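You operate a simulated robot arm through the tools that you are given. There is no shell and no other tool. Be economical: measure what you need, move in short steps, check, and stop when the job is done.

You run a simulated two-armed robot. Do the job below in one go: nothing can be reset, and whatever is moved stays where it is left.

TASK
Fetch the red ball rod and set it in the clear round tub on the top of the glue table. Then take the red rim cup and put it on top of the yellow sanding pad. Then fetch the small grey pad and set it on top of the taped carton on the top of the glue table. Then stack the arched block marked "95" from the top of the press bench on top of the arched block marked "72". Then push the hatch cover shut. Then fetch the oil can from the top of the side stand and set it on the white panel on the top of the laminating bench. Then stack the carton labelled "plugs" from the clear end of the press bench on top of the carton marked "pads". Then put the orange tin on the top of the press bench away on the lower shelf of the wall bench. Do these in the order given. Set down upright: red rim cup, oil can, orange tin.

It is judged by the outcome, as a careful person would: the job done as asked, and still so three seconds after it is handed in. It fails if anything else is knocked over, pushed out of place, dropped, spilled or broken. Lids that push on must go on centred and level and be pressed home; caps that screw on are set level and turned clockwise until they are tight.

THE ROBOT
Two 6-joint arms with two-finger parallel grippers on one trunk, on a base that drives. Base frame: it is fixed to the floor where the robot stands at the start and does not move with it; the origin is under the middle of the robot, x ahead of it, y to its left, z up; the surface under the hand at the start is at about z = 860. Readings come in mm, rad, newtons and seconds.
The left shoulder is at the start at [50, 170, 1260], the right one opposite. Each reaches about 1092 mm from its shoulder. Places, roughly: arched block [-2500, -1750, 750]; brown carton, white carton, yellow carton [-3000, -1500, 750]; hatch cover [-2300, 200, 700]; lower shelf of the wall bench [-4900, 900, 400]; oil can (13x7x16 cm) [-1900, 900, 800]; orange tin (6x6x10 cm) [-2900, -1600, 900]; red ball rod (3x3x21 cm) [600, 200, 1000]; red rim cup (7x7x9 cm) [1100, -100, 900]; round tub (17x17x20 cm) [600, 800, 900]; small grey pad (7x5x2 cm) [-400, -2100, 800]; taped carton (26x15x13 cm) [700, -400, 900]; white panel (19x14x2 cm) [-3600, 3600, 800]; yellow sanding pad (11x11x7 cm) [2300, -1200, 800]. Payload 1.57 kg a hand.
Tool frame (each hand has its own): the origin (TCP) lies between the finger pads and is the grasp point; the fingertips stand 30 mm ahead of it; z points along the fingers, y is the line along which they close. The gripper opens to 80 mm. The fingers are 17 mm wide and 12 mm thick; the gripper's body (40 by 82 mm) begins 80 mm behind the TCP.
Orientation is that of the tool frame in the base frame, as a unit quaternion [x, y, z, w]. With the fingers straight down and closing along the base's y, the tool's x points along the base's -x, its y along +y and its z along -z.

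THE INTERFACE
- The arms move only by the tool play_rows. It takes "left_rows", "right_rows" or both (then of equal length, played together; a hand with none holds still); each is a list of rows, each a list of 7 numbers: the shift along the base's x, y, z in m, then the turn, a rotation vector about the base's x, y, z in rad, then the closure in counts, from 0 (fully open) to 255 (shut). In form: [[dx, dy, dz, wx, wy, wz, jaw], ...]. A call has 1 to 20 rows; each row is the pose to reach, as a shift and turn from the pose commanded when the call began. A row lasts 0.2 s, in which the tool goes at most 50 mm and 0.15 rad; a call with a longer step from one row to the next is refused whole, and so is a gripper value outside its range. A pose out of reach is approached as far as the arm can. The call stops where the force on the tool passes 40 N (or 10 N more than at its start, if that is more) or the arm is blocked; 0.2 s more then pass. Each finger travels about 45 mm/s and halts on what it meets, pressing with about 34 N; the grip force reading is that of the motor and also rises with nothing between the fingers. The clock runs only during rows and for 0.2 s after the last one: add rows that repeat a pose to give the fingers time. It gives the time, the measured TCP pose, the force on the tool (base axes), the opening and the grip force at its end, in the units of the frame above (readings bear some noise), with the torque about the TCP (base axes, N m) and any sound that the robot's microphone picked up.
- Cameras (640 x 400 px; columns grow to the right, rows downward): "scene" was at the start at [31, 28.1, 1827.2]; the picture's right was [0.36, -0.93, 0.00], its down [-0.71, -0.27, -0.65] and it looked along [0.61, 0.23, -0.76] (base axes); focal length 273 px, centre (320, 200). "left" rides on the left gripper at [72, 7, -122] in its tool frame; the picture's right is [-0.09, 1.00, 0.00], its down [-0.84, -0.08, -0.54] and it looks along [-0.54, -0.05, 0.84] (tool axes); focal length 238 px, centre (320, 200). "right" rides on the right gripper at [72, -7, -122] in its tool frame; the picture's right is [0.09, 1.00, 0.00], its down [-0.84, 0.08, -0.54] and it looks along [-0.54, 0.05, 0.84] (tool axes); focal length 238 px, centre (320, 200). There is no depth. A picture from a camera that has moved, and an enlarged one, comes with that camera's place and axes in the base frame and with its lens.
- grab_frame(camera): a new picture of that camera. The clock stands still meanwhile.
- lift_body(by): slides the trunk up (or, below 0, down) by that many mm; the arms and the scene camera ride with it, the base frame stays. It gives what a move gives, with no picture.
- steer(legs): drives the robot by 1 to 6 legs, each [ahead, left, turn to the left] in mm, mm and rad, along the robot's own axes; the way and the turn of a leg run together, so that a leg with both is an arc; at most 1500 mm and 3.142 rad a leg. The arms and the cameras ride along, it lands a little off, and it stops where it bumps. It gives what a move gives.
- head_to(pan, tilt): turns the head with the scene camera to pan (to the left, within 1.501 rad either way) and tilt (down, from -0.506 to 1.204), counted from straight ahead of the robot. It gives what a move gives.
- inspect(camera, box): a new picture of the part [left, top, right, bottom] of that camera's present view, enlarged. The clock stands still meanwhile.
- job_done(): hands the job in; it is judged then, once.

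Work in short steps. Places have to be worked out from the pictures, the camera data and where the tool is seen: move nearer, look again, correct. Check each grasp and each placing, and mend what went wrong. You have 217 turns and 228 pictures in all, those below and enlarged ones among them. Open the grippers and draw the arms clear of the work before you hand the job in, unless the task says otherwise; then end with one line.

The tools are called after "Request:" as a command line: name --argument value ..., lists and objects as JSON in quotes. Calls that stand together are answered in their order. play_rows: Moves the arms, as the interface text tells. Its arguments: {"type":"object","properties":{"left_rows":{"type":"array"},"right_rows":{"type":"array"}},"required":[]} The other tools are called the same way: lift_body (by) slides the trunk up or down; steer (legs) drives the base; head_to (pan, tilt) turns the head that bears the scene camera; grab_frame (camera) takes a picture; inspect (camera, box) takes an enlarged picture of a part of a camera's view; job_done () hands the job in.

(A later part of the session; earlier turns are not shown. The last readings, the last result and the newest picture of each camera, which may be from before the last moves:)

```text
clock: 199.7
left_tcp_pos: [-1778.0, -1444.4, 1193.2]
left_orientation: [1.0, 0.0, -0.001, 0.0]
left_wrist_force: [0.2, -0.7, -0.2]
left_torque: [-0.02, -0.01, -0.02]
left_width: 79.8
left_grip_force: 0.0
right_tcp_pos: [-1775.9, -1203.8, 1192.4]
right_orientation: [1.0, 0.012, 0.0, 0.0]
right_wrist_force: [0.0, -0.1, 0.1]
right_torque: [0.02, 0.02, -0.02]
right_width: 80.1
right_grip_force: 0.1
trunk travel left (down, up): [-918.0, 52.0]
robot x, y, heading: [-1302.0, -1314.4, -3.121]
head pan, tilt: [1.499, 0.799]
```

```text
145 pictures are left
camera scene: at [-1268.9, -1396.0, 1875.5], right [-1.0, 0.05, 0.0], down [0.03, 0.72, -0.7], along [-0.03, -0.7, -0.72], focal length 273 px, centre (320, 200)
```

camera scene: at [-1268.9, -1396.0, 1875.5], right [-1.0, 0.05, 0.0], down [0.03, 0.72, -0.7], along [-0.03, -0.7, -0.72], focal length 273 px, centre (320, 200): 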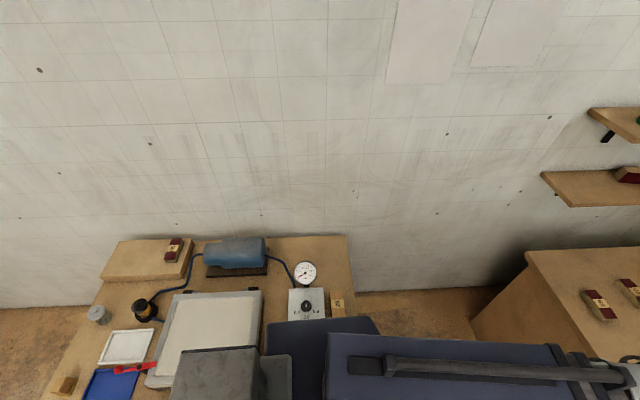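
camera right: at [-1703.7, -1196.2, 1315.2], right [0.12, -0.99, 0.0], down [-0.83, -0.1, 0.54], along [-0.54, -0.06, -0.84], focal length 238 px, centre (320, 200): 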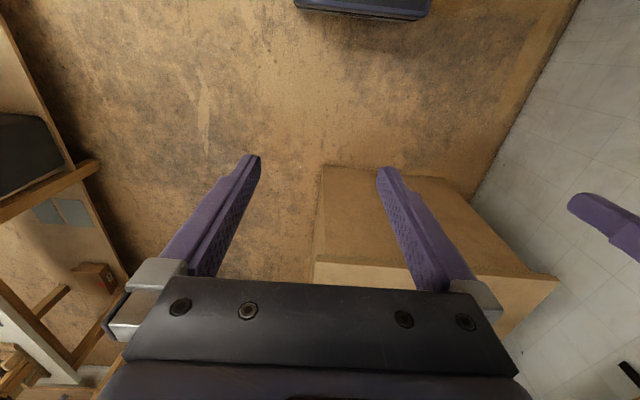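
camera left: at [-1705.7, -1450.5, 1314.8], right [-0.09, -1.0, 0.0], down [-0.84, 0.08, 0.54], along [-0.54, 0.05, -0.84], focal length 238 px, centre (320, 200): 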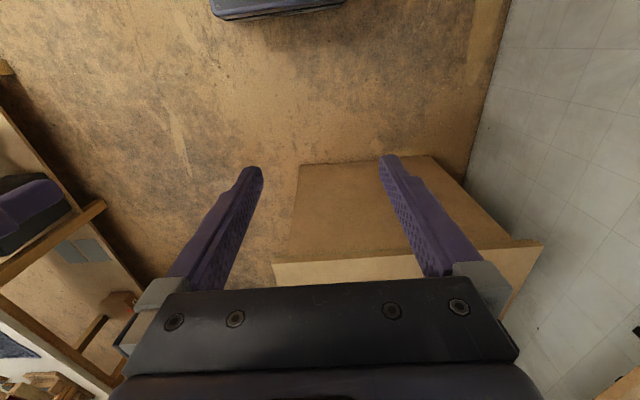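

The bench items are undisturbed; I was just too close to it. I move away to +y, go ahead, and come back in behind the press bench's near end.

Request:
steer --legs '[[0, -170, 0], [0, 0, -0.02], [670, 0, 0], [0, 290, 0]]'

Request:
head_to --pan 0.1 --tilt 0.85

Request:
grab_frame --camera "scene"

Request:
grab_frame --camera "left"

Request:
grab_frame --camera "right"

```text
clock: 206.5
left_tcp_pos: [-2463.6, -1549.1, 1193.8]
left_orientation: [1.0, -0.017, -0.001, 0.0]
left_wrist_force: [-0.6, -0.1, 0.3]
left_torque: [-0.01, 0.02, -0.02]
left_width: 80.2
left_grip_force: 0.0
right_tcp_pos: [-2451.7, -1308.9, 1193.9]
right_orientation: [1.0, -0.005, 0.0, -0.001]
right_wrist_force: [-0.8, 0.4, -0.4]
right_torque: [0.0, 0.01, 0.03]
right_width: 79.9
right_grip_force: 0.0
trunk travel left (down, up): [-918.0, 52.0]
robot x, y, heading: [-1987.7, -1437.7, 3.126]
head pan, tilt: [1.499, 0.799]
```

```text
clock: 208.0
left_tcp_pos: [-2461.7, -1549.0, 1194.0]
left_orientation: [1.0, -0.017, -0.001, 0.0]
left_wrist_force: [0.5, 0.0, -0.2]
left_torque: [0.01, -0.01, 0.0]
left_width: 79.9
left_grip_force: 0.1
right_tcp_pos: [-2451.9, -1306.5, 1193.0]
right_orientation: [1.0, -0.005, 0.001, 0.0]
right_wrist_force: [0.3, -0.5, 0.0]
right_torque: [0.02, 0.0, 0.0]
right_width: 80.3
right_grip_force: 0.0
trunk travel left (down, up): [-918.0, 52.0]
robot x, y, heading: [-1984.9, -1436.0, 3.13]
head pan, tilt: [0.099, 0.85]
```

```text
144 pictures are left
camera scene: at [-2023.3, -1443.9, 1871.5], right [-0.09, 1.0, 0.0], down [0.75, 0.07, -0.66], along [-0.66, -0.06, -0.75], focal length 273 px, centre (320, 200)
```

scene: 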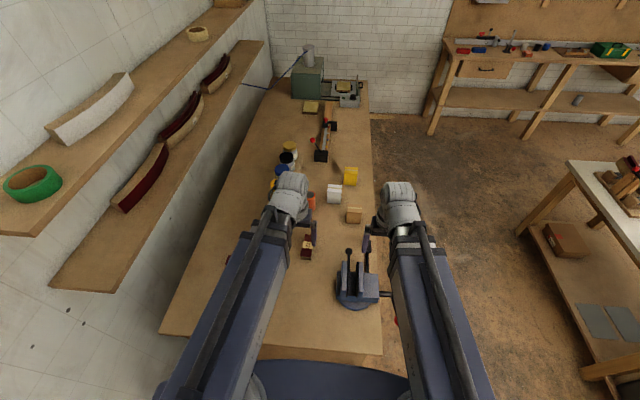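

```text
143 pictures are left
camera left: at [-2390.7, -1557.0, 1314.7], right [-0.13, -0.99, 0.0], down [-0.83, 0.11, 0.54], along [-0.54, 0.07, -0.84], focal length 238 px, centre (320, 200)
```

left: 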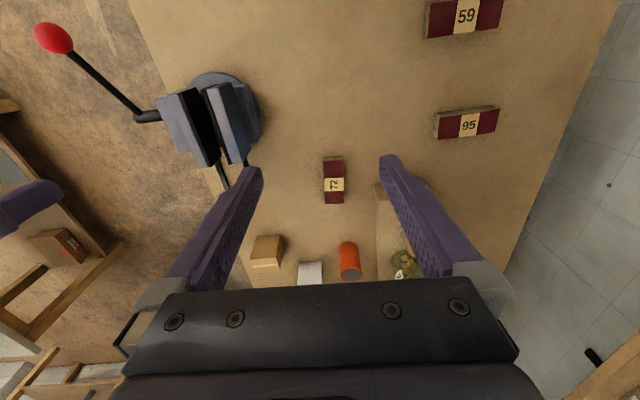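

```text
142 pictures are left
camera right: at [-2379.9, -1302.9, 1315.2], right [0.08, -1.0, 0.0], down [-0.84, -0.07, 0.54], along [-0.54, -0.04, -0.84], focal length 238 px, centre (320, 200)
```

right: 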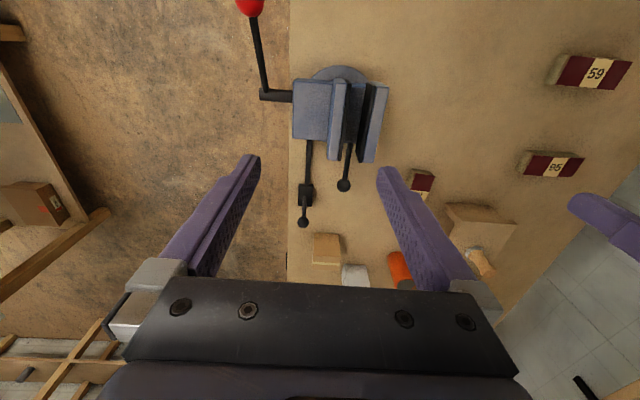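

The labels are now clear: 95 at ≈(-2560,-1840) and 72 at ≈(-2654,-1555). I enlarge both to see their shape.

Request:
inspect --camera "left" --box '[410, 0, 520, 150]'

Request:
inspect --camera "left" --box '[270, 130, 400, 230]'

Request:
inspect --camera "right" --box '[500, 30, 640, 200]'

```text
2.67 times, centred on (465, 75) of left
camera zoom: at [-2390.7, -1557.0, 1314.7], right [-0.13, -0.99, 0.0], down [-0.83, 0.11, 0.54], along [-0.54, 0.07, -0.84], focal length 636 px, centre (-67, 533)
```

zoom: 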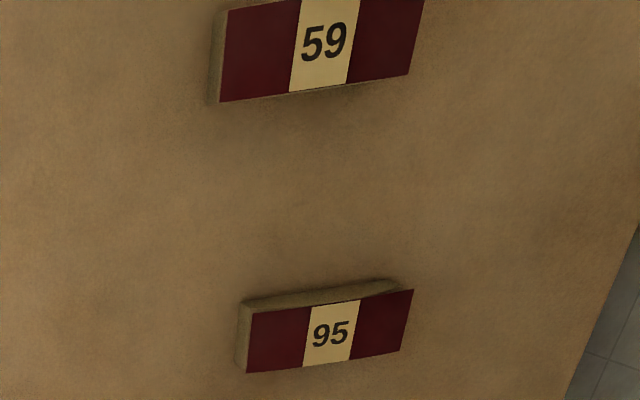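

```text
4.00 times, centred on (335, 180) of left
camera zoom: at [-2390.7, -1557.0, 1314.7], right [-0.13, -0.99, 0.0], down [-0.83, 0.11, 0.54], along [-0.54, 0.07, -0.84], focal length 953 px, centre (260, 280)
```

zoom: 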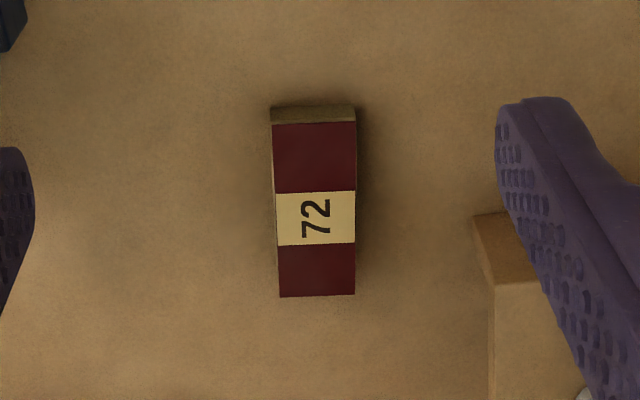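

```text
2.35 times, centred on (570, 115) of right
camera zoom: at [-2379.9, -1302.9, 1315.2], right [0.08, -1.0, 0.0], down [-0.84, -0.07, 0.54], along [-0.54, -0.04, -0.84], focal length 561 px, centre (-268, 400)
```

zoom: 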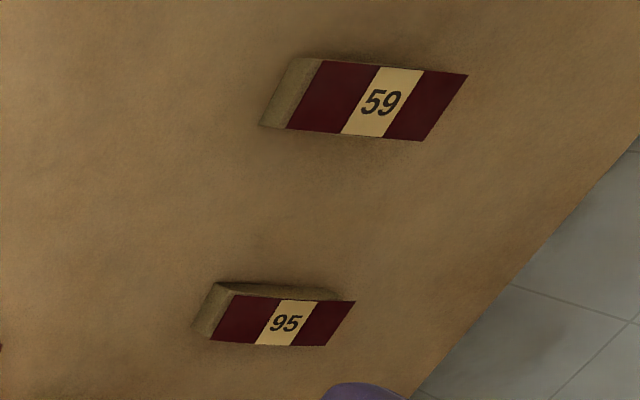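

I swing the right hand out over the free floor, and bring the left hand over "95" at (-2565,-1837), turning it 90° so the fingers close across its short side.

Request:
play_rows --left_rows '[[-0.009, -0.026, 0, 0, 0, 0.143, 0], [-0.018, -0.052, 0, 0, 0, 0.286, 0], [-0.028, -0.079, 0, 0, 0, 0.428, 0], [-0.037, -0.105, 0, 0, 0, 0.571, 0], [-0.047, -0.131, 0, 0, 0, 0.714, 0], [-0.056, -0.157, 0, 0, 0, 0.857, 0], [-0.065, -0.183, 0, 0, 0, 1.0, 0], [-0.075, -0.209, 0, 0, 0, 1.142, 0], [-0.084, -0.236, 0, 0, 0, 1.285, 0], [-0.094, -0.262, 0, 0, 0, 1.428, 0], [-0.103, -0.288, 0, 0, 0, 1.571, 0], [-0.103, -0.288, 0, 0, 0, 1.571, 0]]' --right_rows '[[-0.013, 0.045, 0, 0, 0, 0, 0], [-0.013, 0.09, 0, 0, 0, 0, 0], [-0.006, 0.135, 0, 0, 0, 0, 0], [0.005, 0.18, 0, 0, 0, 0, 0], [0.018, 0.22, 0, 0, 0, 0, 0], [0.035, 0.26, 0, 0, 0, 0, 0], [0.055, 0.3, 0, 0, 0, 0, 0], [0.08, 0.335, 0, 0, 0, 0, 0], [0.11, 0.365, 0, 0, 0, 0, 0], [0.14, 0.395, 0, 0, 0, 0, 0], [0.16, 0.42, 0, 0, 0, 0, 0], [0.16, 0.42, 0, 0, 0, 0, 0]]'

Request:
grab_frame --camera "left"

Request:
grab_frame --camera "scene"

```text
clock: 210.6
left_tcp_pos: [-2565.4, -1834.6, 1193.0]
left_orientation: [0.718, 0.696, 0.0, 0.002]
left_wrist_force: [-0.2, -0.8, -1.1]
left_torque: [0.0, -0.01, 0.04]
left_width: 80.2
left_grip_force: 0.0
right_tcp_pos: [-2293.8, -888.7, 1192.8]
right_orientation: [1.0, -0.004, 0.0, 0.0]
right_wrist_force: [0.0, -1.0, 0.9]
right_torque: [0.04, -0.01, 0.0]
right_width: 79.9
right_grip_force: 0.0
right hand out of reach, approached as far as the arm can: row 4
trunk travel left (down, up): [-918.0, 52.0]
robot x, y, heading: [-1984.7, -1438.2, 3.134]
head pan, tilt: [0.099, 0.85]
```

```text
138 pictures are left
camera left: at [-2555.6, -1763.3, 1314.8], right [0.99, -0.12, 0.0], down [-0.11, -0.83, 0.54], along [-0.07, -0.54, -0.84], focal length 238 px, centre (320, 200)
```

left: 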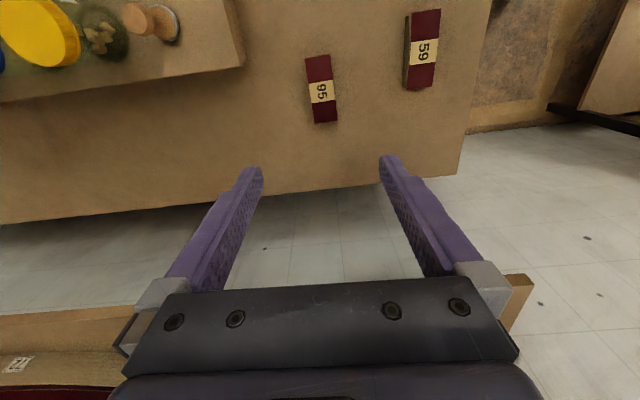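

```text
137 pictures are left
camera scene: at [-2023.4, -1443.7, 1871.5], right [-0.09, 1.0, 0.0], down [0.75, 0.07, -0.66], along [-0.66, -0.06, -0.75], focal length 273 px, centre (320, 200)
```

scene: 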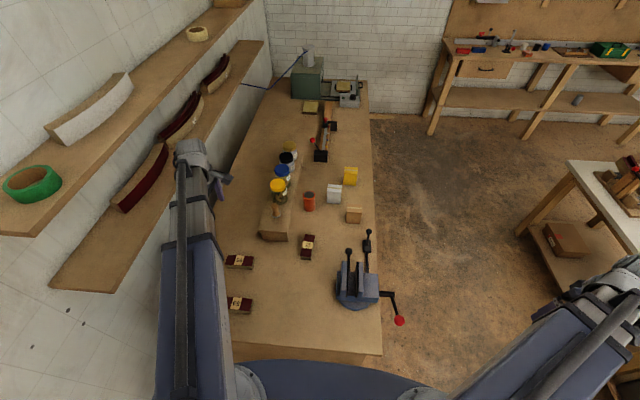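

It is aligned. I check the block profile in the scene view, then correct the position and descend.

Request:
inspect --camera "scene" --box '[210, 220, 330, 320]'

Request:
play_rows --left_rows '[[0.004, -0.002, 0, 0, 0, 0.032, 0], [0.004, -0.002, 0, 0, 0, 0.032, 0]]'

Request:
lift_body --by -230

Request:
grab_frame --camera "left"

```text
4.00 times, centred on (270, 270) of scene
camera zoom: at [-2023.4, -1443.7, 1871.5], right [-0.09, 1.0, 0.0], down [0.75, 0.07, -0.66], along [-0.66, -0.06, -0.75], focal length 1093 px, centre (520, -80)
```

zoom: 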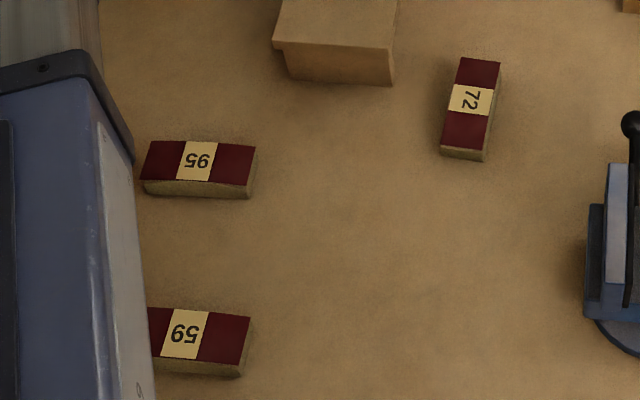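

```text
clock: 211.2
left_tcp_pos: [-2561.7, -1837.4, 1193.0]
left_orientation: [0.708, 0.706, -0.001, 0.001]
left_wrist_force: [0.1, -1.7, -0.4]
left_torque: [0.02, 0.0, 0.0]
left_width: 79.9
left_grip_force: 0.0
right_tcp_pos: [-2294.8, -888.4, 1193.3]
right_orientation: [1.0, -0.005, 0.0, 0.0]
right_wrist_force: [1.0, 0.3, -0.1]
right_torque: [0.01, -0.02, 0.01]
right_width: 79.7
right_grip_force: 0.1
trunk travel left (down, up): [-918.0, 52.0]
robot x, y, heading: [-1984.4, -1434.9, 3.133]
head pan, tilt: [0.099, 0.85]
```

```text
clock: 213.6
left_tcp_pos: [-2561.2, -1836.6, 963.5]
left_orientation: [0.708, 0.706, -0.001, 0.001]
left_wrist_force: [0.4, -0.1, -0.1]
left_torque: [-0.01, 0.02, 0.02]
left_width: 79.7
left_grip_force: 0.1
right_tcp_pos: [-2295.1, -888.9, 964.2]
right_orientation: [1.0, -0.005, 0.0, -0.001]
right_wrist_force: [-0.2, 0.2, -0.5]
right_torque: [0.0, 0.0, -0.01]
right_width: 79.9
right_grip_force: 0.0
trunk travel left (down, up): [-688.0, 282.0]
robot x, y, heading: [-1983.7, -1437.4, 3.13]
head pan, tilt: [0.099, 0.85]
```

```text
135 pictures are left
camera left: at [-2553.7, -1765.1, 1084.8], right [1.0, -0.1, 0.0], down [-0.08, -0.84, 0.54], along [-0.05, -0.54, -0.84], focal length 238 px, centre (320, 200)
```

left: 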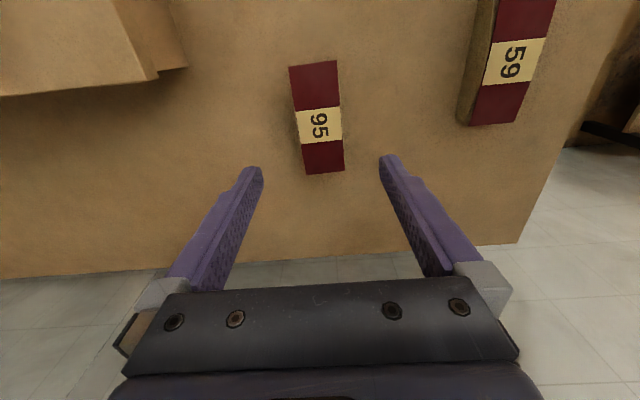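

The block top appears nearer z≈795. I lower 125 mm and look again.

Request:
lift_body --by -125

Request:
grab_frame --camera "left"

```text
clock: 215.2
left_tcp_pos: [-2560.5, -1838.2, 837.6]
left_orientation: [0.708, 0.706, 0.0, 0.001]
left_wrist_force: [-0.5, 0.5, -0.1]
left_torque: [-0.01, 0.0, -0.03]
left_width: 80.2
left_grip_force: 0.0
right_tcp_pos: [-2295.0, -889.0, 839.5]
right_orientation: [1.0, -0.005, 0.0, 0.0]
right_wrist_force: [-0.2, -0.4, -0.2]
right_torque: [0.04, -0.01, 0.01]
right_width: 80.2
right_grip_force: 0.0
trunk travel left (down, up): [-563.0, 407.0]
robot x, y, heading: [-1985.1, -1436.7, 3.136]
head pan, tilt: [0.099, 0.85]
```

```text
134 pictures are left
camera left: at [-2553.7, -1765.1, 959.8], right [1.0, -0.1, 0.0], down [-0.08, -0.84, 0.54], along [-0.05, -0.54, -0.84], focal length 238 px, centre (320, 200)
```

left: 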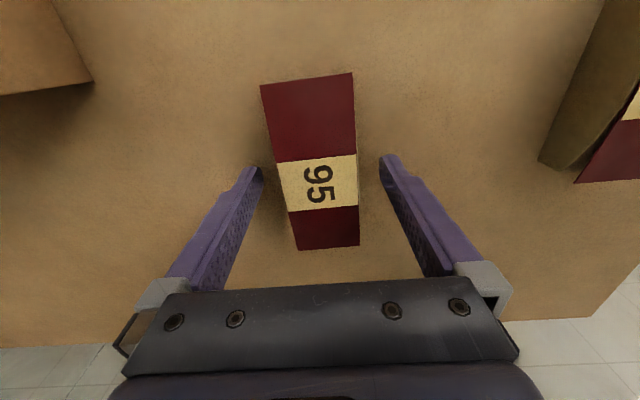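

The top is at z≈823 by scaling. I lower 22 mm, then check the force and view.

Request:
lift_body --by -22

Request:
grab_frame --camera "left"

```text
clock: 215.6
left_tcp_pos: [-2559.8, -1836.7, 829.9]
left_orientation: [0.708, 0.706, 0.0, 0.001]
left_wrist_force: [6.3, 4.7, 27.8]
left_torque: [0.16, 0.53, -0.02]
left_width: 78.8
left_grip_force: 0.1
right_tcp_pos: [-2292.8, -889.1, 828.8]
right_orientation: [1.0, -0.005, -0.001, 0.0]
right_wrist_force: [-0.4, -0.1, -0.2]
right_torque: [0.02, 0.01, -0.01]
right_width: 80.1
right_grip_force: 0.2
trunk travel left (down, up): [-554.0, 416.0]
robot x, y, heading: [-1988.0, -1433.4, 3.133]
head pan, tilt: [0.099, 0.85]
stopped: the force on the tool passed its limit at 251 N (the readings are from after the stop); the commanded pose is now the measured one
```

```text
133 pictures are left
camera left: at [-2552.6, -1764.6, 951.5], right [1.0, -0.1, 0.0], down [-0.08, -0.84, 0.54], along [-0.05, -0.54, -0.84], focal length 238 px, centre (320, 200)
```

left: 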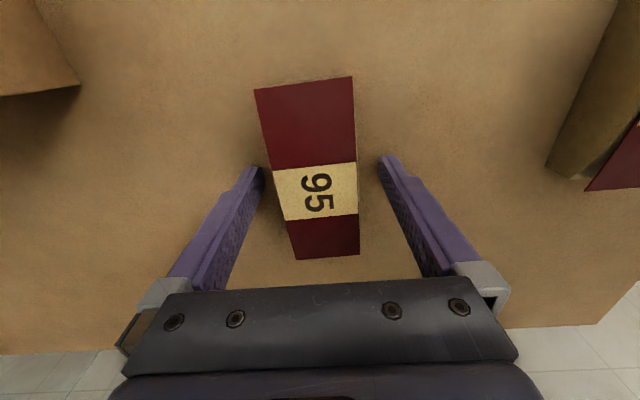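

I touched down on the bench (surface at z≈800). I raise 4 mm, centre on the block (−4 mm in x), and close.

Request:
lift_body --by 4

Request:
play_rows --left_rows '[[-0.004, 0, 0, 0, 0, 0, 0], [-0.004, 0, 0, 0, 0, 0, 100], [-0.004, 0, 0, 0, 0, 0, 220], [-0.004, 0, 0, 0, 0, 0, 220], [-0.004, 0, 0, 0, 0, 0, 220], [-0.004, 0, 0, 0, 0, 0, 220]]'

Request:
grab_frame --camera "left"

```text
clock: 216.2
left_tcp_pos: [-2561.9, -1838.6, 831.6]
left_orientation: [0.708, 0.706, -0.001, 0.001]
left_wrist_force: [-0.6, 0.0, 1.0]
left_torque: [0.0, 0.01, 0.02]
left_width: 80.1
left_grip_force: 0.1
right_tcp_pos: [-2294.2, -888.5, 832.6]
right_orientation: [1.0, -0.004, -0.001, 0.0]
right_wrist_force: [0.6, 0.0, 0.3]
right_torque: [0.0, 0.0, 0.0]
right_width: 80.0
right_grip_force: 0.0
trunk travel left (down, up): [-558.0, 412.0]
robot x, y, heading: [-1982.6, -1435.2, 3.133]
head pan, tilt: [0.099, 0.85]
```

```text
clock: 217.6
left_tcp_pos: [-2565.6, -1838.7, 832.3]
left_orientation: [0.708, 0.706, -0.001, 0.001]
left_wrist_force: [0.2, 0.3, 0.2]
left_torque: [0.0, 0.02, -0.01]
left_width: 47.1
left_grip_force: 33.8
right_tcp_pos: [-2294.6, -887.5, 833.0]
right_orientation: [1.0, -0.004, 0.0, 0.0]
right_wrist_force: [0.6, -0.7, -0.9]
right_torque: [0.0, 0.0, 0.0]
right_width: 79.9
right_grip_force: 0.0
trunk travel left (down, up): [-558.0, 412.0]
robot x, y, heading: [-1986.1, -1437.5, 3.132]
head pan, tilt: [0.099, 0.85]
```

```text
132 pictures are left
camera left: at [-2558.8, -1765.7, 953.8], right [1.0, -0.1, 0.0], down [-0.08, -0.84, 0.54], along [-0.05, -0.54, -0.84], focal length 238 px, centre (320, 200)
```

left: 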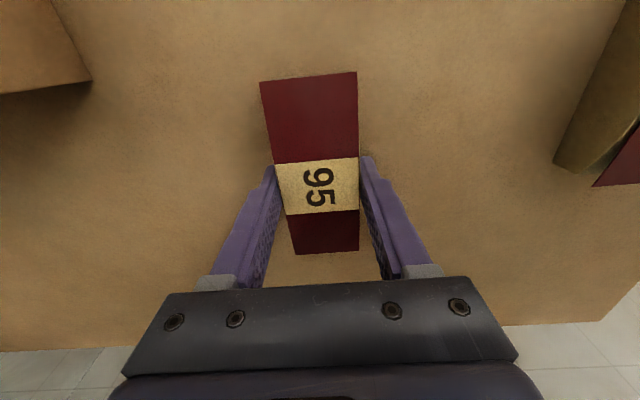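

Gripped at 47 mm. I lift 150 mm and check.

Request:
lift_body --by 150

Request:
grab_frame --camera "left"

Request:
inspect --camera "scene" --box '[150, 170, 330, 310]'

```text
clock: 219.3
left_tcp_pos: [-2566.7, -1838.3, 981.7]
left_orientation: [0.708, 0.706, 0.0, 0.001]
left_wrist_force: [-0.1, -0.7, -0.7]
left_torque: [0.0, 0.03, -0.01]
left_width: 47.0
left_grip_force: 34.1
right_tcp_pos: [-2294.5, -889.1, 982.7]
right_orientation: [1.0, -0.004, 0.0, 0.0]
right_wrist_force: [1.3, 0.7, -0.5]
right_torque: [-0.01, 0.02, -0.01]
right_width: 80.4
right_grip_force: 0.1
trunk travel left (down, up): [-708.0, 262.0]
robot x, y, heading: [-1982.9, -1435.2, 3.128]
head pan, tilt: [0.099, 0.85]
```

```text
131 pictures are left
camera left: at [-2559.0, -1765.7, 1103.6], right [1.0, -0.1, 0.0], down [-0.08, -0.84, 0.54], along [-0.05, -0.54, -0.84], focal length 238 px, centre (320, 200)
```

left: 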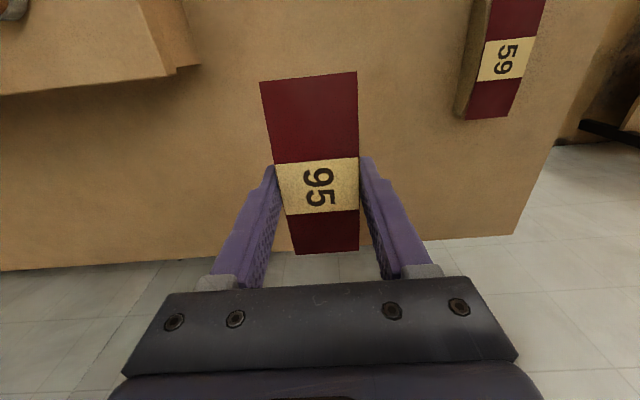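

```text
2.86 times, centred on (240, 240) of scene
camera zoom: at [-2023.7, -1444.0, 1660.5], right [-0.09, 1.0, 0.0], down [0.75, 0.07, -0.66], along [-0.66, -0.06, -0.75], focal length 780 px, centre (549, 86)
```

zoom: 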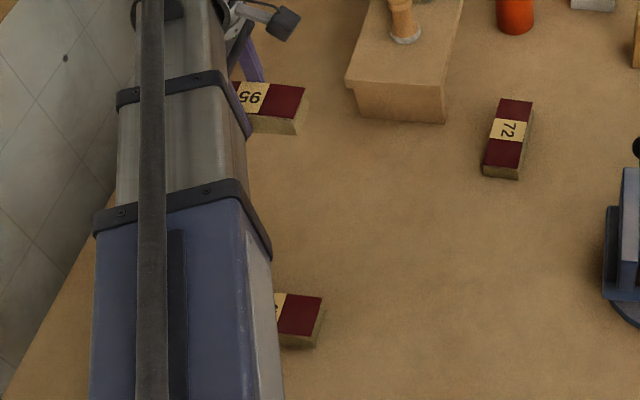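

The block is held well centred. I raise a bit more, and carry it over "72" while turning back so the long sides line up.

Request:
lift_body --by 60

Request:
play_rows --left_rows '[[0.0, 0.026, 0, 0, 0, -0.143, 220], [0.0, 0.052, 0, 0, 0, -0.286, 220], [0.0, 0.079, 0, 0, 0, -0.428, 220], [-0.0, 0.105, 0, 0, 0, -0.571, 220], [-0.007, 0.131, 0, 0, 0, -0.714, 220], [-0.016, 0.157, 0, 0, 0, -0.857, 220], [-0.025, 0.183, 0, 0, 0, -1.0, 220], [-0.04, 0.209, 0, 0, 0, -1.142, 220], [-0.055, 0.236, 0, 0, 0, -1.285, 220], [-0.075, 0.262, 0, 0, 0, -1.428, 220], [-0.097, 0.284, 0, 0, 0, -1.571, 220], [-0.097, 0.284, 0, 0, 0, -1.571, 220]]'

Request:
grab_frame --camera "left"

Request:
inspect --camera "scene" --box '[240, 200, 380, 310]'

```text
clock: 220.3
left_tcp_pos: [-2565.6, -1837.6, 1042.2]
left_orientation: [0.708, 0.706, 0.0, 0.001]
left_wrist_force: [0.2, -0.3, -0.8]
left_torque: [-0.01, 0.0, -0.01]
left_width: 47.2
left_grip_force: 34.1
right_tcp_pos: [-2295.3, -887.5, 1041.4]
right_orientation: [1.0, -0.003, 0.001, 0.0]
right_wrist_force: [0.1, 0.3, 0.0]
right_torque: [-0.01, -0.02, 0.01]
right_width: 80.0
right_grip_force: 0.1
trunk travel left (down, up): [-768.0, 202.0]
robot x, y, heading: [-1984.8, -1441.0, 3.131]
head pan, tilt: [0.099, 0.85]
```

```text
clock: 222.9
left_tcp_pos: [-2661.2, -1553.7, 1042.5]
left_orientation: [1.0, -0.002, -0.002, -0.001]
left_wrist_force: [0.2, 0.3, -0.9]
left_torque: [0.0, -0.01, -0.01]
left_width: 47.3
left_grip_force: 33.9
right_tcp_pos: [-2293.5, -889.5, 1042.0]
right_orientation: [1.0, -0.004, 0.001, 0.0]
right_wrist_force: [-0.2, 0.1, -0.4]
right_torque: [0.03, 0.04, 0.0]
right_width: 79.9
right_grip_force: 0.2
trunk travel left (down, up): [-768.0, 202.0]
robot x, y, heading: [-1984.3, -1438.4, 3.133]
head pan, tilt: [0.099, 0.85]
```

```text
129 pictures are left
camera left: at [-2589.1, -1559.9, 1163.8], right [-0.1, -1.0, 0.0], down [-0.83, 0.08, 0.54], along [-0.54, 0.05, -0.84], focal length 238 px, centre (320, 200)
```

left: 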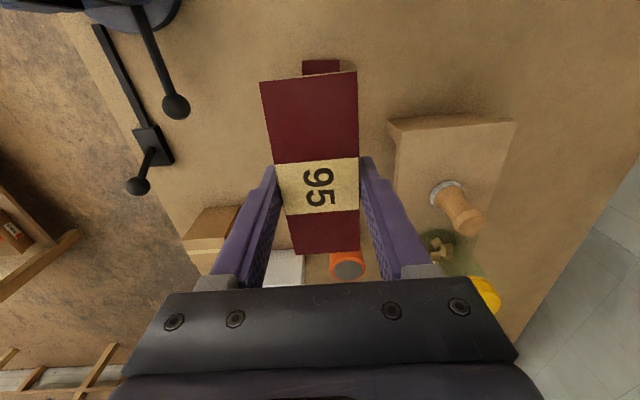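

```text
3.64 times, centred on (310, 255) of scene
camera zoom: at [-2023.3, -1444.3, 1720.6], right [-0.09, 1.0, 0.0], down [0.75, 0.07, -0.66], along [-0.66, -0.06, -0.75], focal length 993 px, centre (356, 0)
```

zoom: 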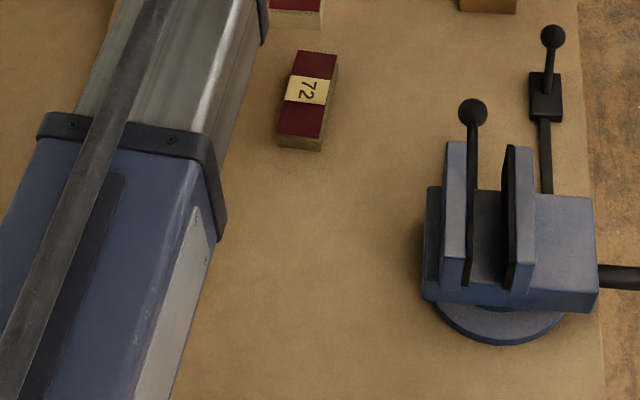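

I nudge onto the centre (-2666,-1554), with a small yaw to match "72", then lower to about 20 mm above.

Request:
play_rows --left_rows '[[-0.005, -0.001, 0, 0, 0, -0.045, 220], [-0.005, -0.001, 0, 0, 0, -0.045, 220]]'

Request:
lift_body --by -160

Request:
grab_frame --camera "left"

Request:
inspect --camera "scene" --box '[240, 150, 380, 260]'

```text
clock: 223.5
left_tcp_pos: [-2667.1, -1554.5, 1043.3]
left_orientation: [1.0, -0.023, -0.001, 0.0]
left_wrist_force: [-0.7, -0.5, -2.0]
left_torque: [0.01, -0.04, -0.02]
left_width: 46.9
left_grip_force: 33.7
right_tcp_pos: [-2295.2, -887.9, 1042.0]
right_orientation: [1.0, -0.003, 0.0, 0.0]
right_wrist_force: [-0.8, 0.2, 0.6]
right_torque: [0.01, -0.02, 0.01]
right_width: 80.1
right_grip_force: 0.1
trunk travel left (down, up): [-768.0, 202.0]
robot x, y, heading: [-1980.6, -1436.9, 3.129]
head pan, tilt: [0.099, 0.85]
```

```text
clock: 225.3
left_tcp_pos: [-2665.9, -1555.2, 882.8]
left_orientation: [1.0, -0.025, 0.0, 0.0]
left_wrist_force: [-0.1, -0.5, -0.3]
left_torque: [-0.03, 0.0, -0.02]
left_width: 47.0
left_grip_force: 33.9
right_tcp_pos: [-2295.0, -887.4, 882.9]
right_orientation: [1.0, -0.004, 0.0, 0.001]
right_wrist_force: [0.5, -1.1, 0.4]
right_torque: [0.0, -0.01, 0.02]
right_width: 79.9
right_grip_force: 0.1
trunk travel left (down, up): [-608.0, 362.0]
robot x, y, heading: [-1982.7, -1435.9, 3.126]
head pan, tilt: [0.099, 0.85]
```

```text
127 pictures are left
camera left: at [-2595.3, -1564.2, 1003.8], right [-0.14, -0.99, 0.0], down [-0.83, 0.12, 0.54], along [-0.54, 0.08, -0.84], focal length 238 px, centre (320, 200)
```

left: 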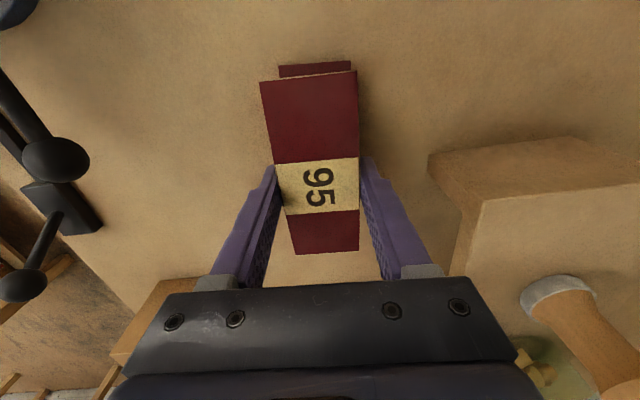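

```text
3.64 times, centred on (310, 205) of scene
camera zoom: at [-2023.6, -1444.0, 1560.6], right [-0.09, 1.0, 0.0], down [0.75, 0.07, -0.66], along [-0.66, -0.06, -0.75], focal length 993 px, centre (356, 182)
```

zoom: 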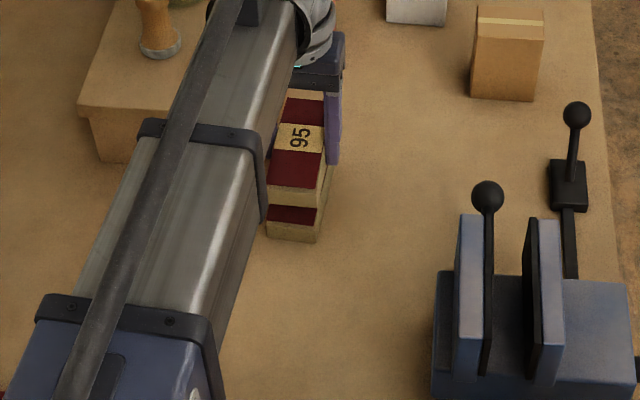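

Nearly aligned. I add −0.05 rad of yaw and +3 mm in x, then lower to contact.

Request:
play_rows --left_rows '[[0.003, 0, 0, 0, 0, -0.05, 220], [0.003, 0, 0, 0, 0, -0.05, 220]]'

Request:
lift_body --by -18

Request:
lift_body --by -4

Request:
grab_frame --camera "left"

```text
clock: 225.9
left_tcp_pos: [-2664.4, -1554.3, 881.9]
left_orientation: [0.999, -0.049, -0.001, 0.0]
left_wrist_force: [-0.6, 0.1, -1.4]
left_torque: [-0.02, 0.0, -0.02]
left_width: 47.1
left_grip_force: 33.6
right_tcp_pos: [-2295.0, -888.8, 883.1]
right_orientation: [1.0, -0.005, 0.0, 0.0]
right_wrist_force: [0.9, 0.8, -0.5]
right_torque: [0.03, 0.03, -0.02]
right_width: 80.2
right_grip_force: 0.0
trunk travel left (down, up): [-608.0, 362.0]
robot x, y, heading: [-1987.0, -1439.8, 3.128]
head pan, tilt: [0.099, 0.85]
```

```text
clock: 226.6
left_tcp_pos: [-2664.2, -1554.0, 864.5]
left_orientation: [0.999, -0.049, -0.002, 0.0]
left_wrist_force: [-2.6, 0.0, 14.5]
left_torque: [0.02, 0.05, 0.02]
left_width: 47.2
left_grip_force: 34.0
right_tcp_pos: [-2295.6, -887.0, 863.6]
right_orientation: [1.0, -0.004, -0.001, 0.0]
right_wrist_force: [0.0, 0.8, 0.8]
right_torque: [-0.01, 0.02, 0.0]
right_width: 80.1
right_grip_force: 0.1
trunk travel left (down, up): [-590.0, 380.0]
robot x, y, heading: [-1987.0, -1438.4, 3.131]
head pan, tilt: [0.099, 0.85]
```

```text
clock: 227.0
left_tcp_pos: [-2663.5, -1554.8, 865.4]
left_orientation: [0.999, -0.049, -0.002, 0.001]
left_wrist_force: [0.0, 0.3, 29.1]
left_torque: [0.01, -0.08, 0.0]
left_width: 47.1
left_grip_force: 33.3
right_tcp_pos: [-2293.0, -888.4, 862.9]
right_orientation: [1.0, -0.004, 0.0, 0.0]
right_wrist_force: [-0.7, 0.8, 0.4]
right_torque: [0.01, -0.01, 0.01]
right_width: 80.0
right_grip_force: 0.0
trunk travel left (down, up): [-588.0, 382.0]
robot x, y, heading: [-1980.6, -1435.4, 3.129]
head pan, tilt: [0.099, 0.85]
stopped: the force on the tool passed its limit at 54 N (the readings are from after the stop); the commanded pose is now the measured one
```

```text
125 pictures are left
camera left: at [-2592.0, -1567.3, 985.3], right [-0.19, -0.98, 0.0], down [-0.82, 0.16, 0.55], along [-0.54, 0.1, -0.84], focal length 238 px, centre (320, 200)
```

left: 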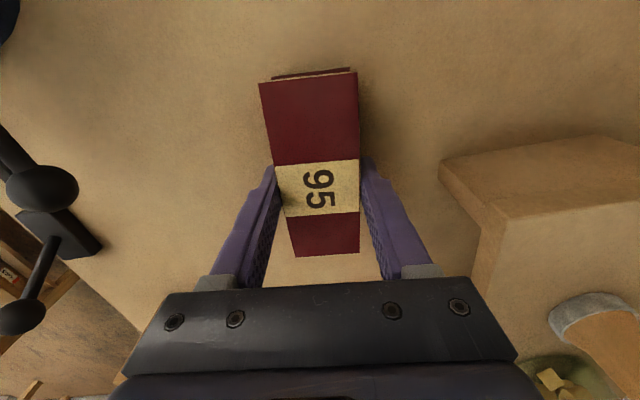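

The block rests on "72", closely aligned. I ease off, release, and raise.

Request:
lift_body --by 2

Request:
play_rows --left_rows '[[0, 0, 0, 0, 0, 0, 150], [0, 0, 0, 0, 0, 0, 80], [0, 0, 0, 0, 0, 0, 20], [0, 0, 0, 0, 0, 0, 20], [0, 0, 0, 0, 0, 0, 20]]'

Request:
lift_body --by 180

Request:
grab_frame --camera "left"

Request:
inspect --camera "scene" --box '[240, 150, 400, 300]'

```text
clock: 227.5
left_tcp_pos: [-2664.8, -1553.8, 864.8]
left_orientation: [0.999, -0.049, -0.004, 0.001]
left_wrist_force: [1.8, 0.3, 3.9]
left_torque: [0.03, -0.06, -0.01]
left_width: 47.0
left_grip_force: 33.7
right_tcp_pos: [-2294.6, -889.8, 864.0]
right_orientation: [1.0, -0.005, -0.001, 0.0]
right_wrist_force: [-0.1, -0.3, -0.8]
right_torque: [0.0, 0.01, 0.03]
right_width: 80.1
right_grip_force: 0.0
trunk travel left (down, up): [-590.0, 380.0]
robot x, y, heading: [-1982.6, -1434.4, 3.133]
head pan, tilt: [0.099, 0.85]
```

```text
clock: 228.7
left_tcp_pos: [-2665.0, -1555.1, 863.4]
left_orientation: [0.999, -0.049, -0.003, 0.001]
left_wrist_force: [-0.5, 0.7, 0.5]
left_torque: [-0.02, 0.02, 0.02]
left_width: 74.1
left_grip_force: 0.0
right_tcp_pos: [-2294.9, -888.7, 864.9]
right_orientation: [1.0, -0.004, 0.0, 0.0]
right_wrist_force: [0.7, -0.4, -0.9]
right_torque: [0.0, -0.01, -0.01]
right_width: 80.0
right_grip_force: 0.0
trunk travel left (down, up): [-590.0, 380.0]
robot x, y, heading: [-1987.4, -1439.2, 3.132]
head pan, tilt: [0.099, 0.85]
```

```text
clock: 230.7
left_tcp_pos: [-2663.9, -1553.3, 1044.8]
left_orientation: [0.999, -0.048, -0.003, 0.0]
left_wrist_force: [0.8, 0.2, 0.2]
left_torque: [0.01, 0.0, -0.02]
left_width: 73.9
left_grip_force: 0.0
right_tcp_pos: [-2295.6, -888.6, 1043.1]
right_orientation: [1.0, -0.005, 0.0, -0.001]
right_wrist_force: [-0.3, -1.4, -0.9]
right_torque: [0.0, 0.01, -0.01]
right_width: 80.1
right_grip_force: 0.1
trunk travel left (down, up): [-770.0, 200.0]
robot x, y, heading: [-1981.9, -1436.3, 3.131]
head pan, tilt: [0.099, 0.85]
```

```text
124 pictures are left
camera left: at [-2593.7, -1567.6, 1165.7], right [-0.19, -0.98, 0.0], down [-0.82, 0.16, 0.55], along [-0.54, 0.1, -0.84], focal length 238 px, centre (320, 200)
```

left: 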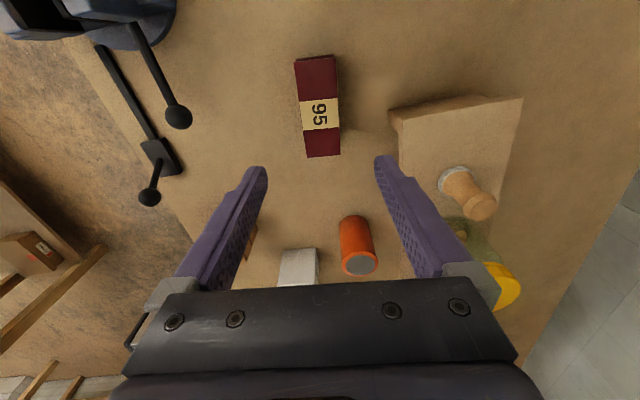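

```text
2.67 times, centred on (320, 225) of scene
camera zoom: at [-2023.7, -1443.9, 1722.7], right [-0.09, 1.0, 0.0], down [0.75, 0.07, -0.66], along [-0.66, -0.06, -0.75], focal length 728 px, centre (320, 133)
```

zoom: 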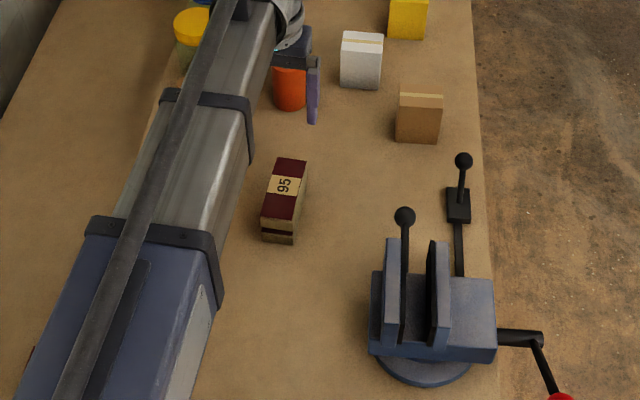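

Stacking done. Now the hatch cover near (-2300,200): I tuck the arms and look that way.

Request:
lift_body --by 120

Request:
play_rows --left_rows '[[0.04, 0.003, 0, 0, 0, 0.02, 0], [0.08, 0.005, 0, 0, 0, 0.04, 0], [0.12, 0.005, 0, 0, 0, 0.06, 0], [0.16, 0.005, 0, 0, 0, 0.08, 0], [0.2, 0.005, 0, 0, 0, 0.095, 0], [0.2, 0.005, 0, 0, 0, 0.095, 0], [0.2, 0.005, 0, 0, 0, 0.095, 0], [0.2, 0.005, 0, 0, 0, 0.095, 0], [0.2, 0.005, 0, 0, 0, 0.095, 0], [0.2, 0.005, 0, 0, 0, 0.095, 0], [0.2, 0.005, 0, 0, 0, 0.095, 0]]' --right_rows '[[-0.02, -0.025, 0, 0, 0, 0, 0], [-0.05, -0.055, 0, 0, 0, 0, 0], [-0.08, -0.085, 0, 0, 0, 0, 0], [-0.105, -0.12, 0, 0, 0, 0, 0], [-0.125, -0.16, 0, 0, 0, 0, 0], [-0.142, -0.2, 0, 0, 0, 0, 0], [-0.155, -0.24, 0, 0, 0, 0, 0], [-0.166, -0.285, 0, 0, 0, 0, 0], [-0.173, -0.33, 0, 0, 0, 0, 0], [-0.173, -0.375, 0, 0, 0, 0, 0], [-0.173, -0.395, 0, 0, 0, 0, 0]]'

Request:
head_to --pan -1.3 --tilt 0.55

Request:
grab_frame --camera "scene"

```text
clock: 232.2
left_tcp_pos: [-2664.5, -1554.1, 1164.4]
left_orientation: [0.999, -0.049, -0.003, 0.0]
left_wrist_force: [0.0, 0.1, 0.0]
left_torque: [-0.04, -0.01, 0.01]
left_width: 73.7
left_grip_force: 0.0
right_tcp_pos: [-2295.2, -888.6, 1165.0]
right_orientation: [1.0, -0.004, 0.001, 0.0]
right_wrist_force: [-0.2, -0.7, -0.2]
right_torque: [-0.02, -0.04, 0.01]
right_width: 80.1
right_grip_force: 0.1
trunk travel left (down, up): [-890.0, 80.0]
robot x, y, heading: [-1981.3, -1438.0, 3.129]
head pan, tilt: [0.099, 0.85]
```

```text
clock: 234.6
left_tcp_pos: [-2463.8, -1552.6, 1164.6]
left_orientation: [1.0, -0.002, -0.002, 0.001]
left_wrist_force: [-1.0, 0.2, -0.2]
left_torque: [0.01, -0.01, -0.01]
left_width: 80.1
left_grip_force: 0.1
right_tcp_pos: [-2467.3, -1283.5, 1164.3]
right_orientation: [1.0, -0.005, 0.0, 0.0]
right_wrist_force: [0.0, -0.1, -0.9]
right_torque: [-0.01, 0.0, 0.03]
right_width: 80.1
right_grip_force: 0.1
trunk travel left (down, up): [-890.0, 80.0]
robot x, y, heading: [-1985.9, -1438.9, 3.135]
head pan, tilt: [0.099, 0.85]
```

```text
clock: 236.1
left_tcp_pos: [-2462.8, -1552.0, 1163.9]
left_orientation: [1.0, -0.001, -0.002, 0.001]
left_wrist_force: [0.6, 0.1, 0.1]
left_torque: [0.02, -0.03, 0.03]
left_width: 80.1
left_grip_force: 0.1
right_tcp_pos: [-2468.3, -1284.3, 1165.4]
right_orientation: [1.0, -0.004, 0.0, 0.0]
right_wrist_force: [0.8, 0.1, -0.3]
right_torque: [0.01, -0.02, -0.03]
right_width: 79.8
right_grip_force: 0.1
trunk travel left (down, up): [-890.0, 80.0]
robot x, y, heading: [-1986.6, -1436.6, 3.128]
head pan, tilt: [-1.3, 0.55]
```

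```text
122 pictures are left
camera scene: at [-1968.9, -1350.3, 1868.2], right [0.97, 0.26, 0.0], down [0.13, -0.51, -0.85], along [-0.22, 0.82, -0.52], focal length 273 px, centre (320, 200)
```

scene: 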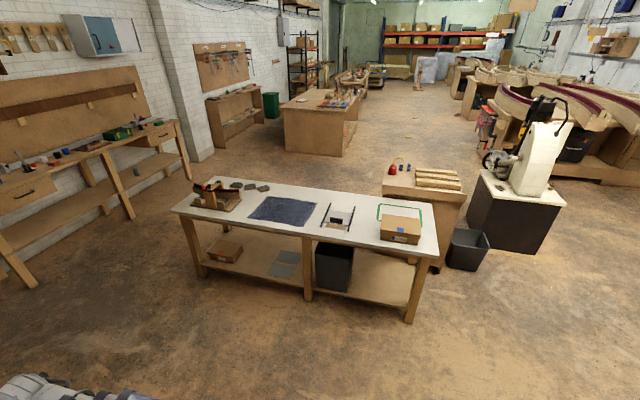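

Request:
inspect --camera "scene" --box '[230, 150, 470, 280]'

Request:
inspect --camera "scene" --box '[300, 190, 380, 240]'

```text
2.67 times, centred on (350, 215) of scene
camera zoom: at [-1968.9, -1350.3, 1868.2], right [0.97, 0.26, 0.0], down [0.13, -0.51, -0.85], along [-0.22, 0.82, -0.52], focal length 728 px, centre (240, 160)
```

zoom: 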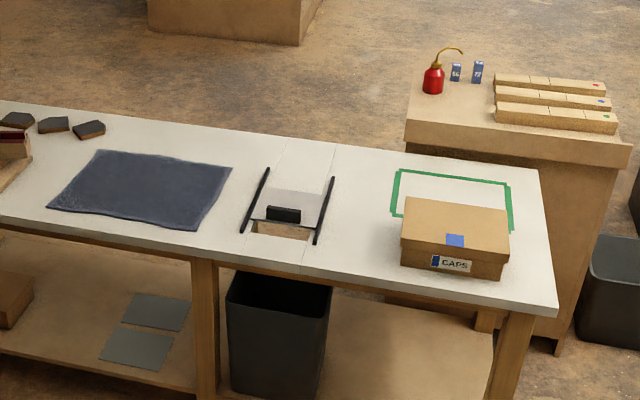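

```text
8.00 times, centred on (340, 215) of scene
camera zoom: at [-1968.9, -1350.3, 1868.2], right [0.97, 0.26, 0.0], down [0.13, -0.51, -0.85], along [-0.22, 0.82, -0.52], focal length 2186 px, centre (160, 80)
```

zoom: 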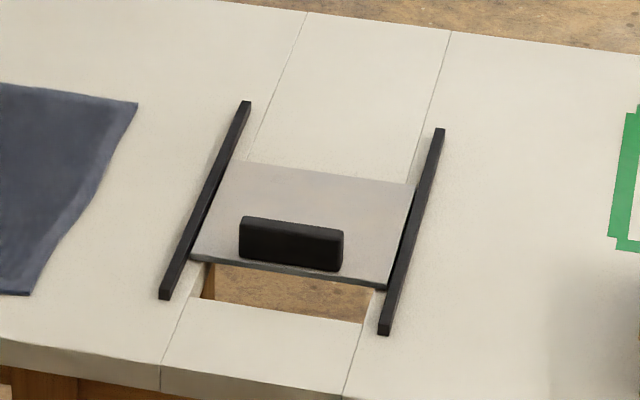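

The hatch is a sliding cover (x≈-2250, handle at y≈150) that must go ~60 mm towards −y to close the hole. I drive to the near side of that table, facing +y.

Request:
steer --legs '[[0, -600, 0], [0, 0, -1.56], [0, 265, 0], [310, 0, 0]]'

Request:
head_to --pan 0.0 --tilt 0.9

Request:
grab_frame --camera "scene"

Request:
grab_frame --camera "right"

```text
clock: 246.4
left_tcp_pos: [-2404.6, -68.8, 1164.3]
left_orientation: [0.731, -0.683, -0.002, 0.0]
left_wrist_force: [-0.2, 0.7, -0.4]
left_torque: [-0.02, 0.01, 0.01]
left_width: 80.0
left_grip_force: 0.0
right_tcp_pos: [-2137.1, -47.2, 1164.8]
right_orientation: [0.727, -0.686, 0.0, 0.0]
right_wrist_force: [-0.2, 0.8, 0.5]
right_torque: [-0.02, -0.01, 0.02]
right_width: 80.3
right_grip_force: 0.1
trunk travel left (down, up): [-890.0, 80.0]
robot x, y, heading: [-2256.5, -540.9, 1.627]
head pan, tilt: [-1.3, 0.55]
```

```text
clock: 247.8
left_tcp_pos: [-2405.3, -69.8, 1165.0]
left_orientation: [0.73, -0.683, -0.003, -0.001]
left_wrist_force: [0.4, 0.4, 0.0]
left_torque: [-0.04, 0.0, 0.01]
left_width: 80.0
left_grip_force: 0.0
right_tcp_pos: [-2136.5, -48.5, 1164.1]
right_orientation: [0.728, -0.686, 0.0, 0.0]
right_wrist_force: [0.6, 0.1, -0.7]
right_torque: [0.02, -0.01, -0.02]
right_width: 80.3
right_grip_force: 0.1
trunk travel left (down, up): [-890.0, 80.0]
robot x, y, heading: [-2258.2, -542.6, 1.626]
head pan, tilt: [0.0, 0.901]
```

```text
119 pictures are left
camera scene: at [-2260.3, -504.7, 1838.9], right [1.0, 0.06, 0.0], down [0.05, -0.78, -0.62], along [-0.04, 0.62, -0.78], focal length 273 px, centre (320, 200)
```

scene: 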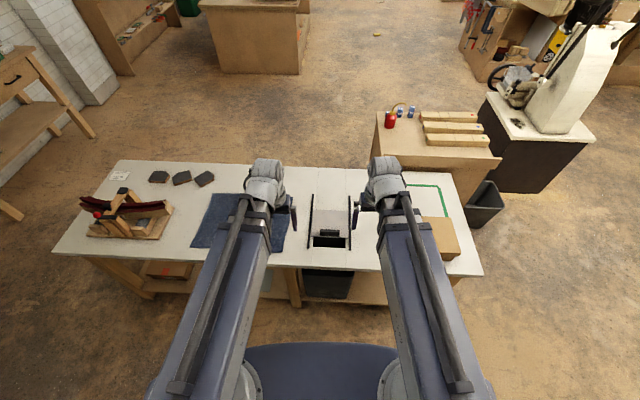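

```text
118 pictures are left
camera right: at [-2126.2, -120.3, 1286.5], right [-0.99, -0.15, 0.0], down [-0.13, 0.83, 0.54], along [-0.08, 0.54, -0.84], focal length 238 px, centre (320, 200)
```

right: 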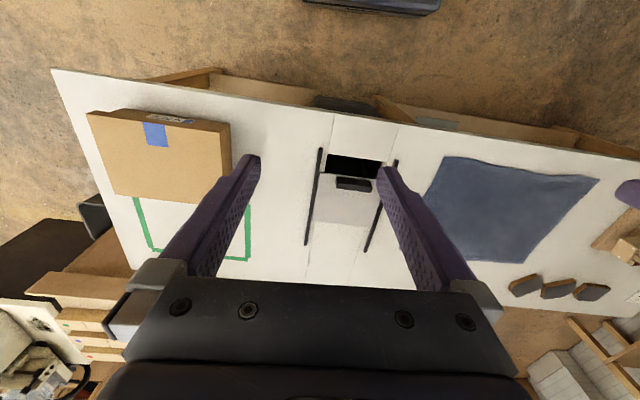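

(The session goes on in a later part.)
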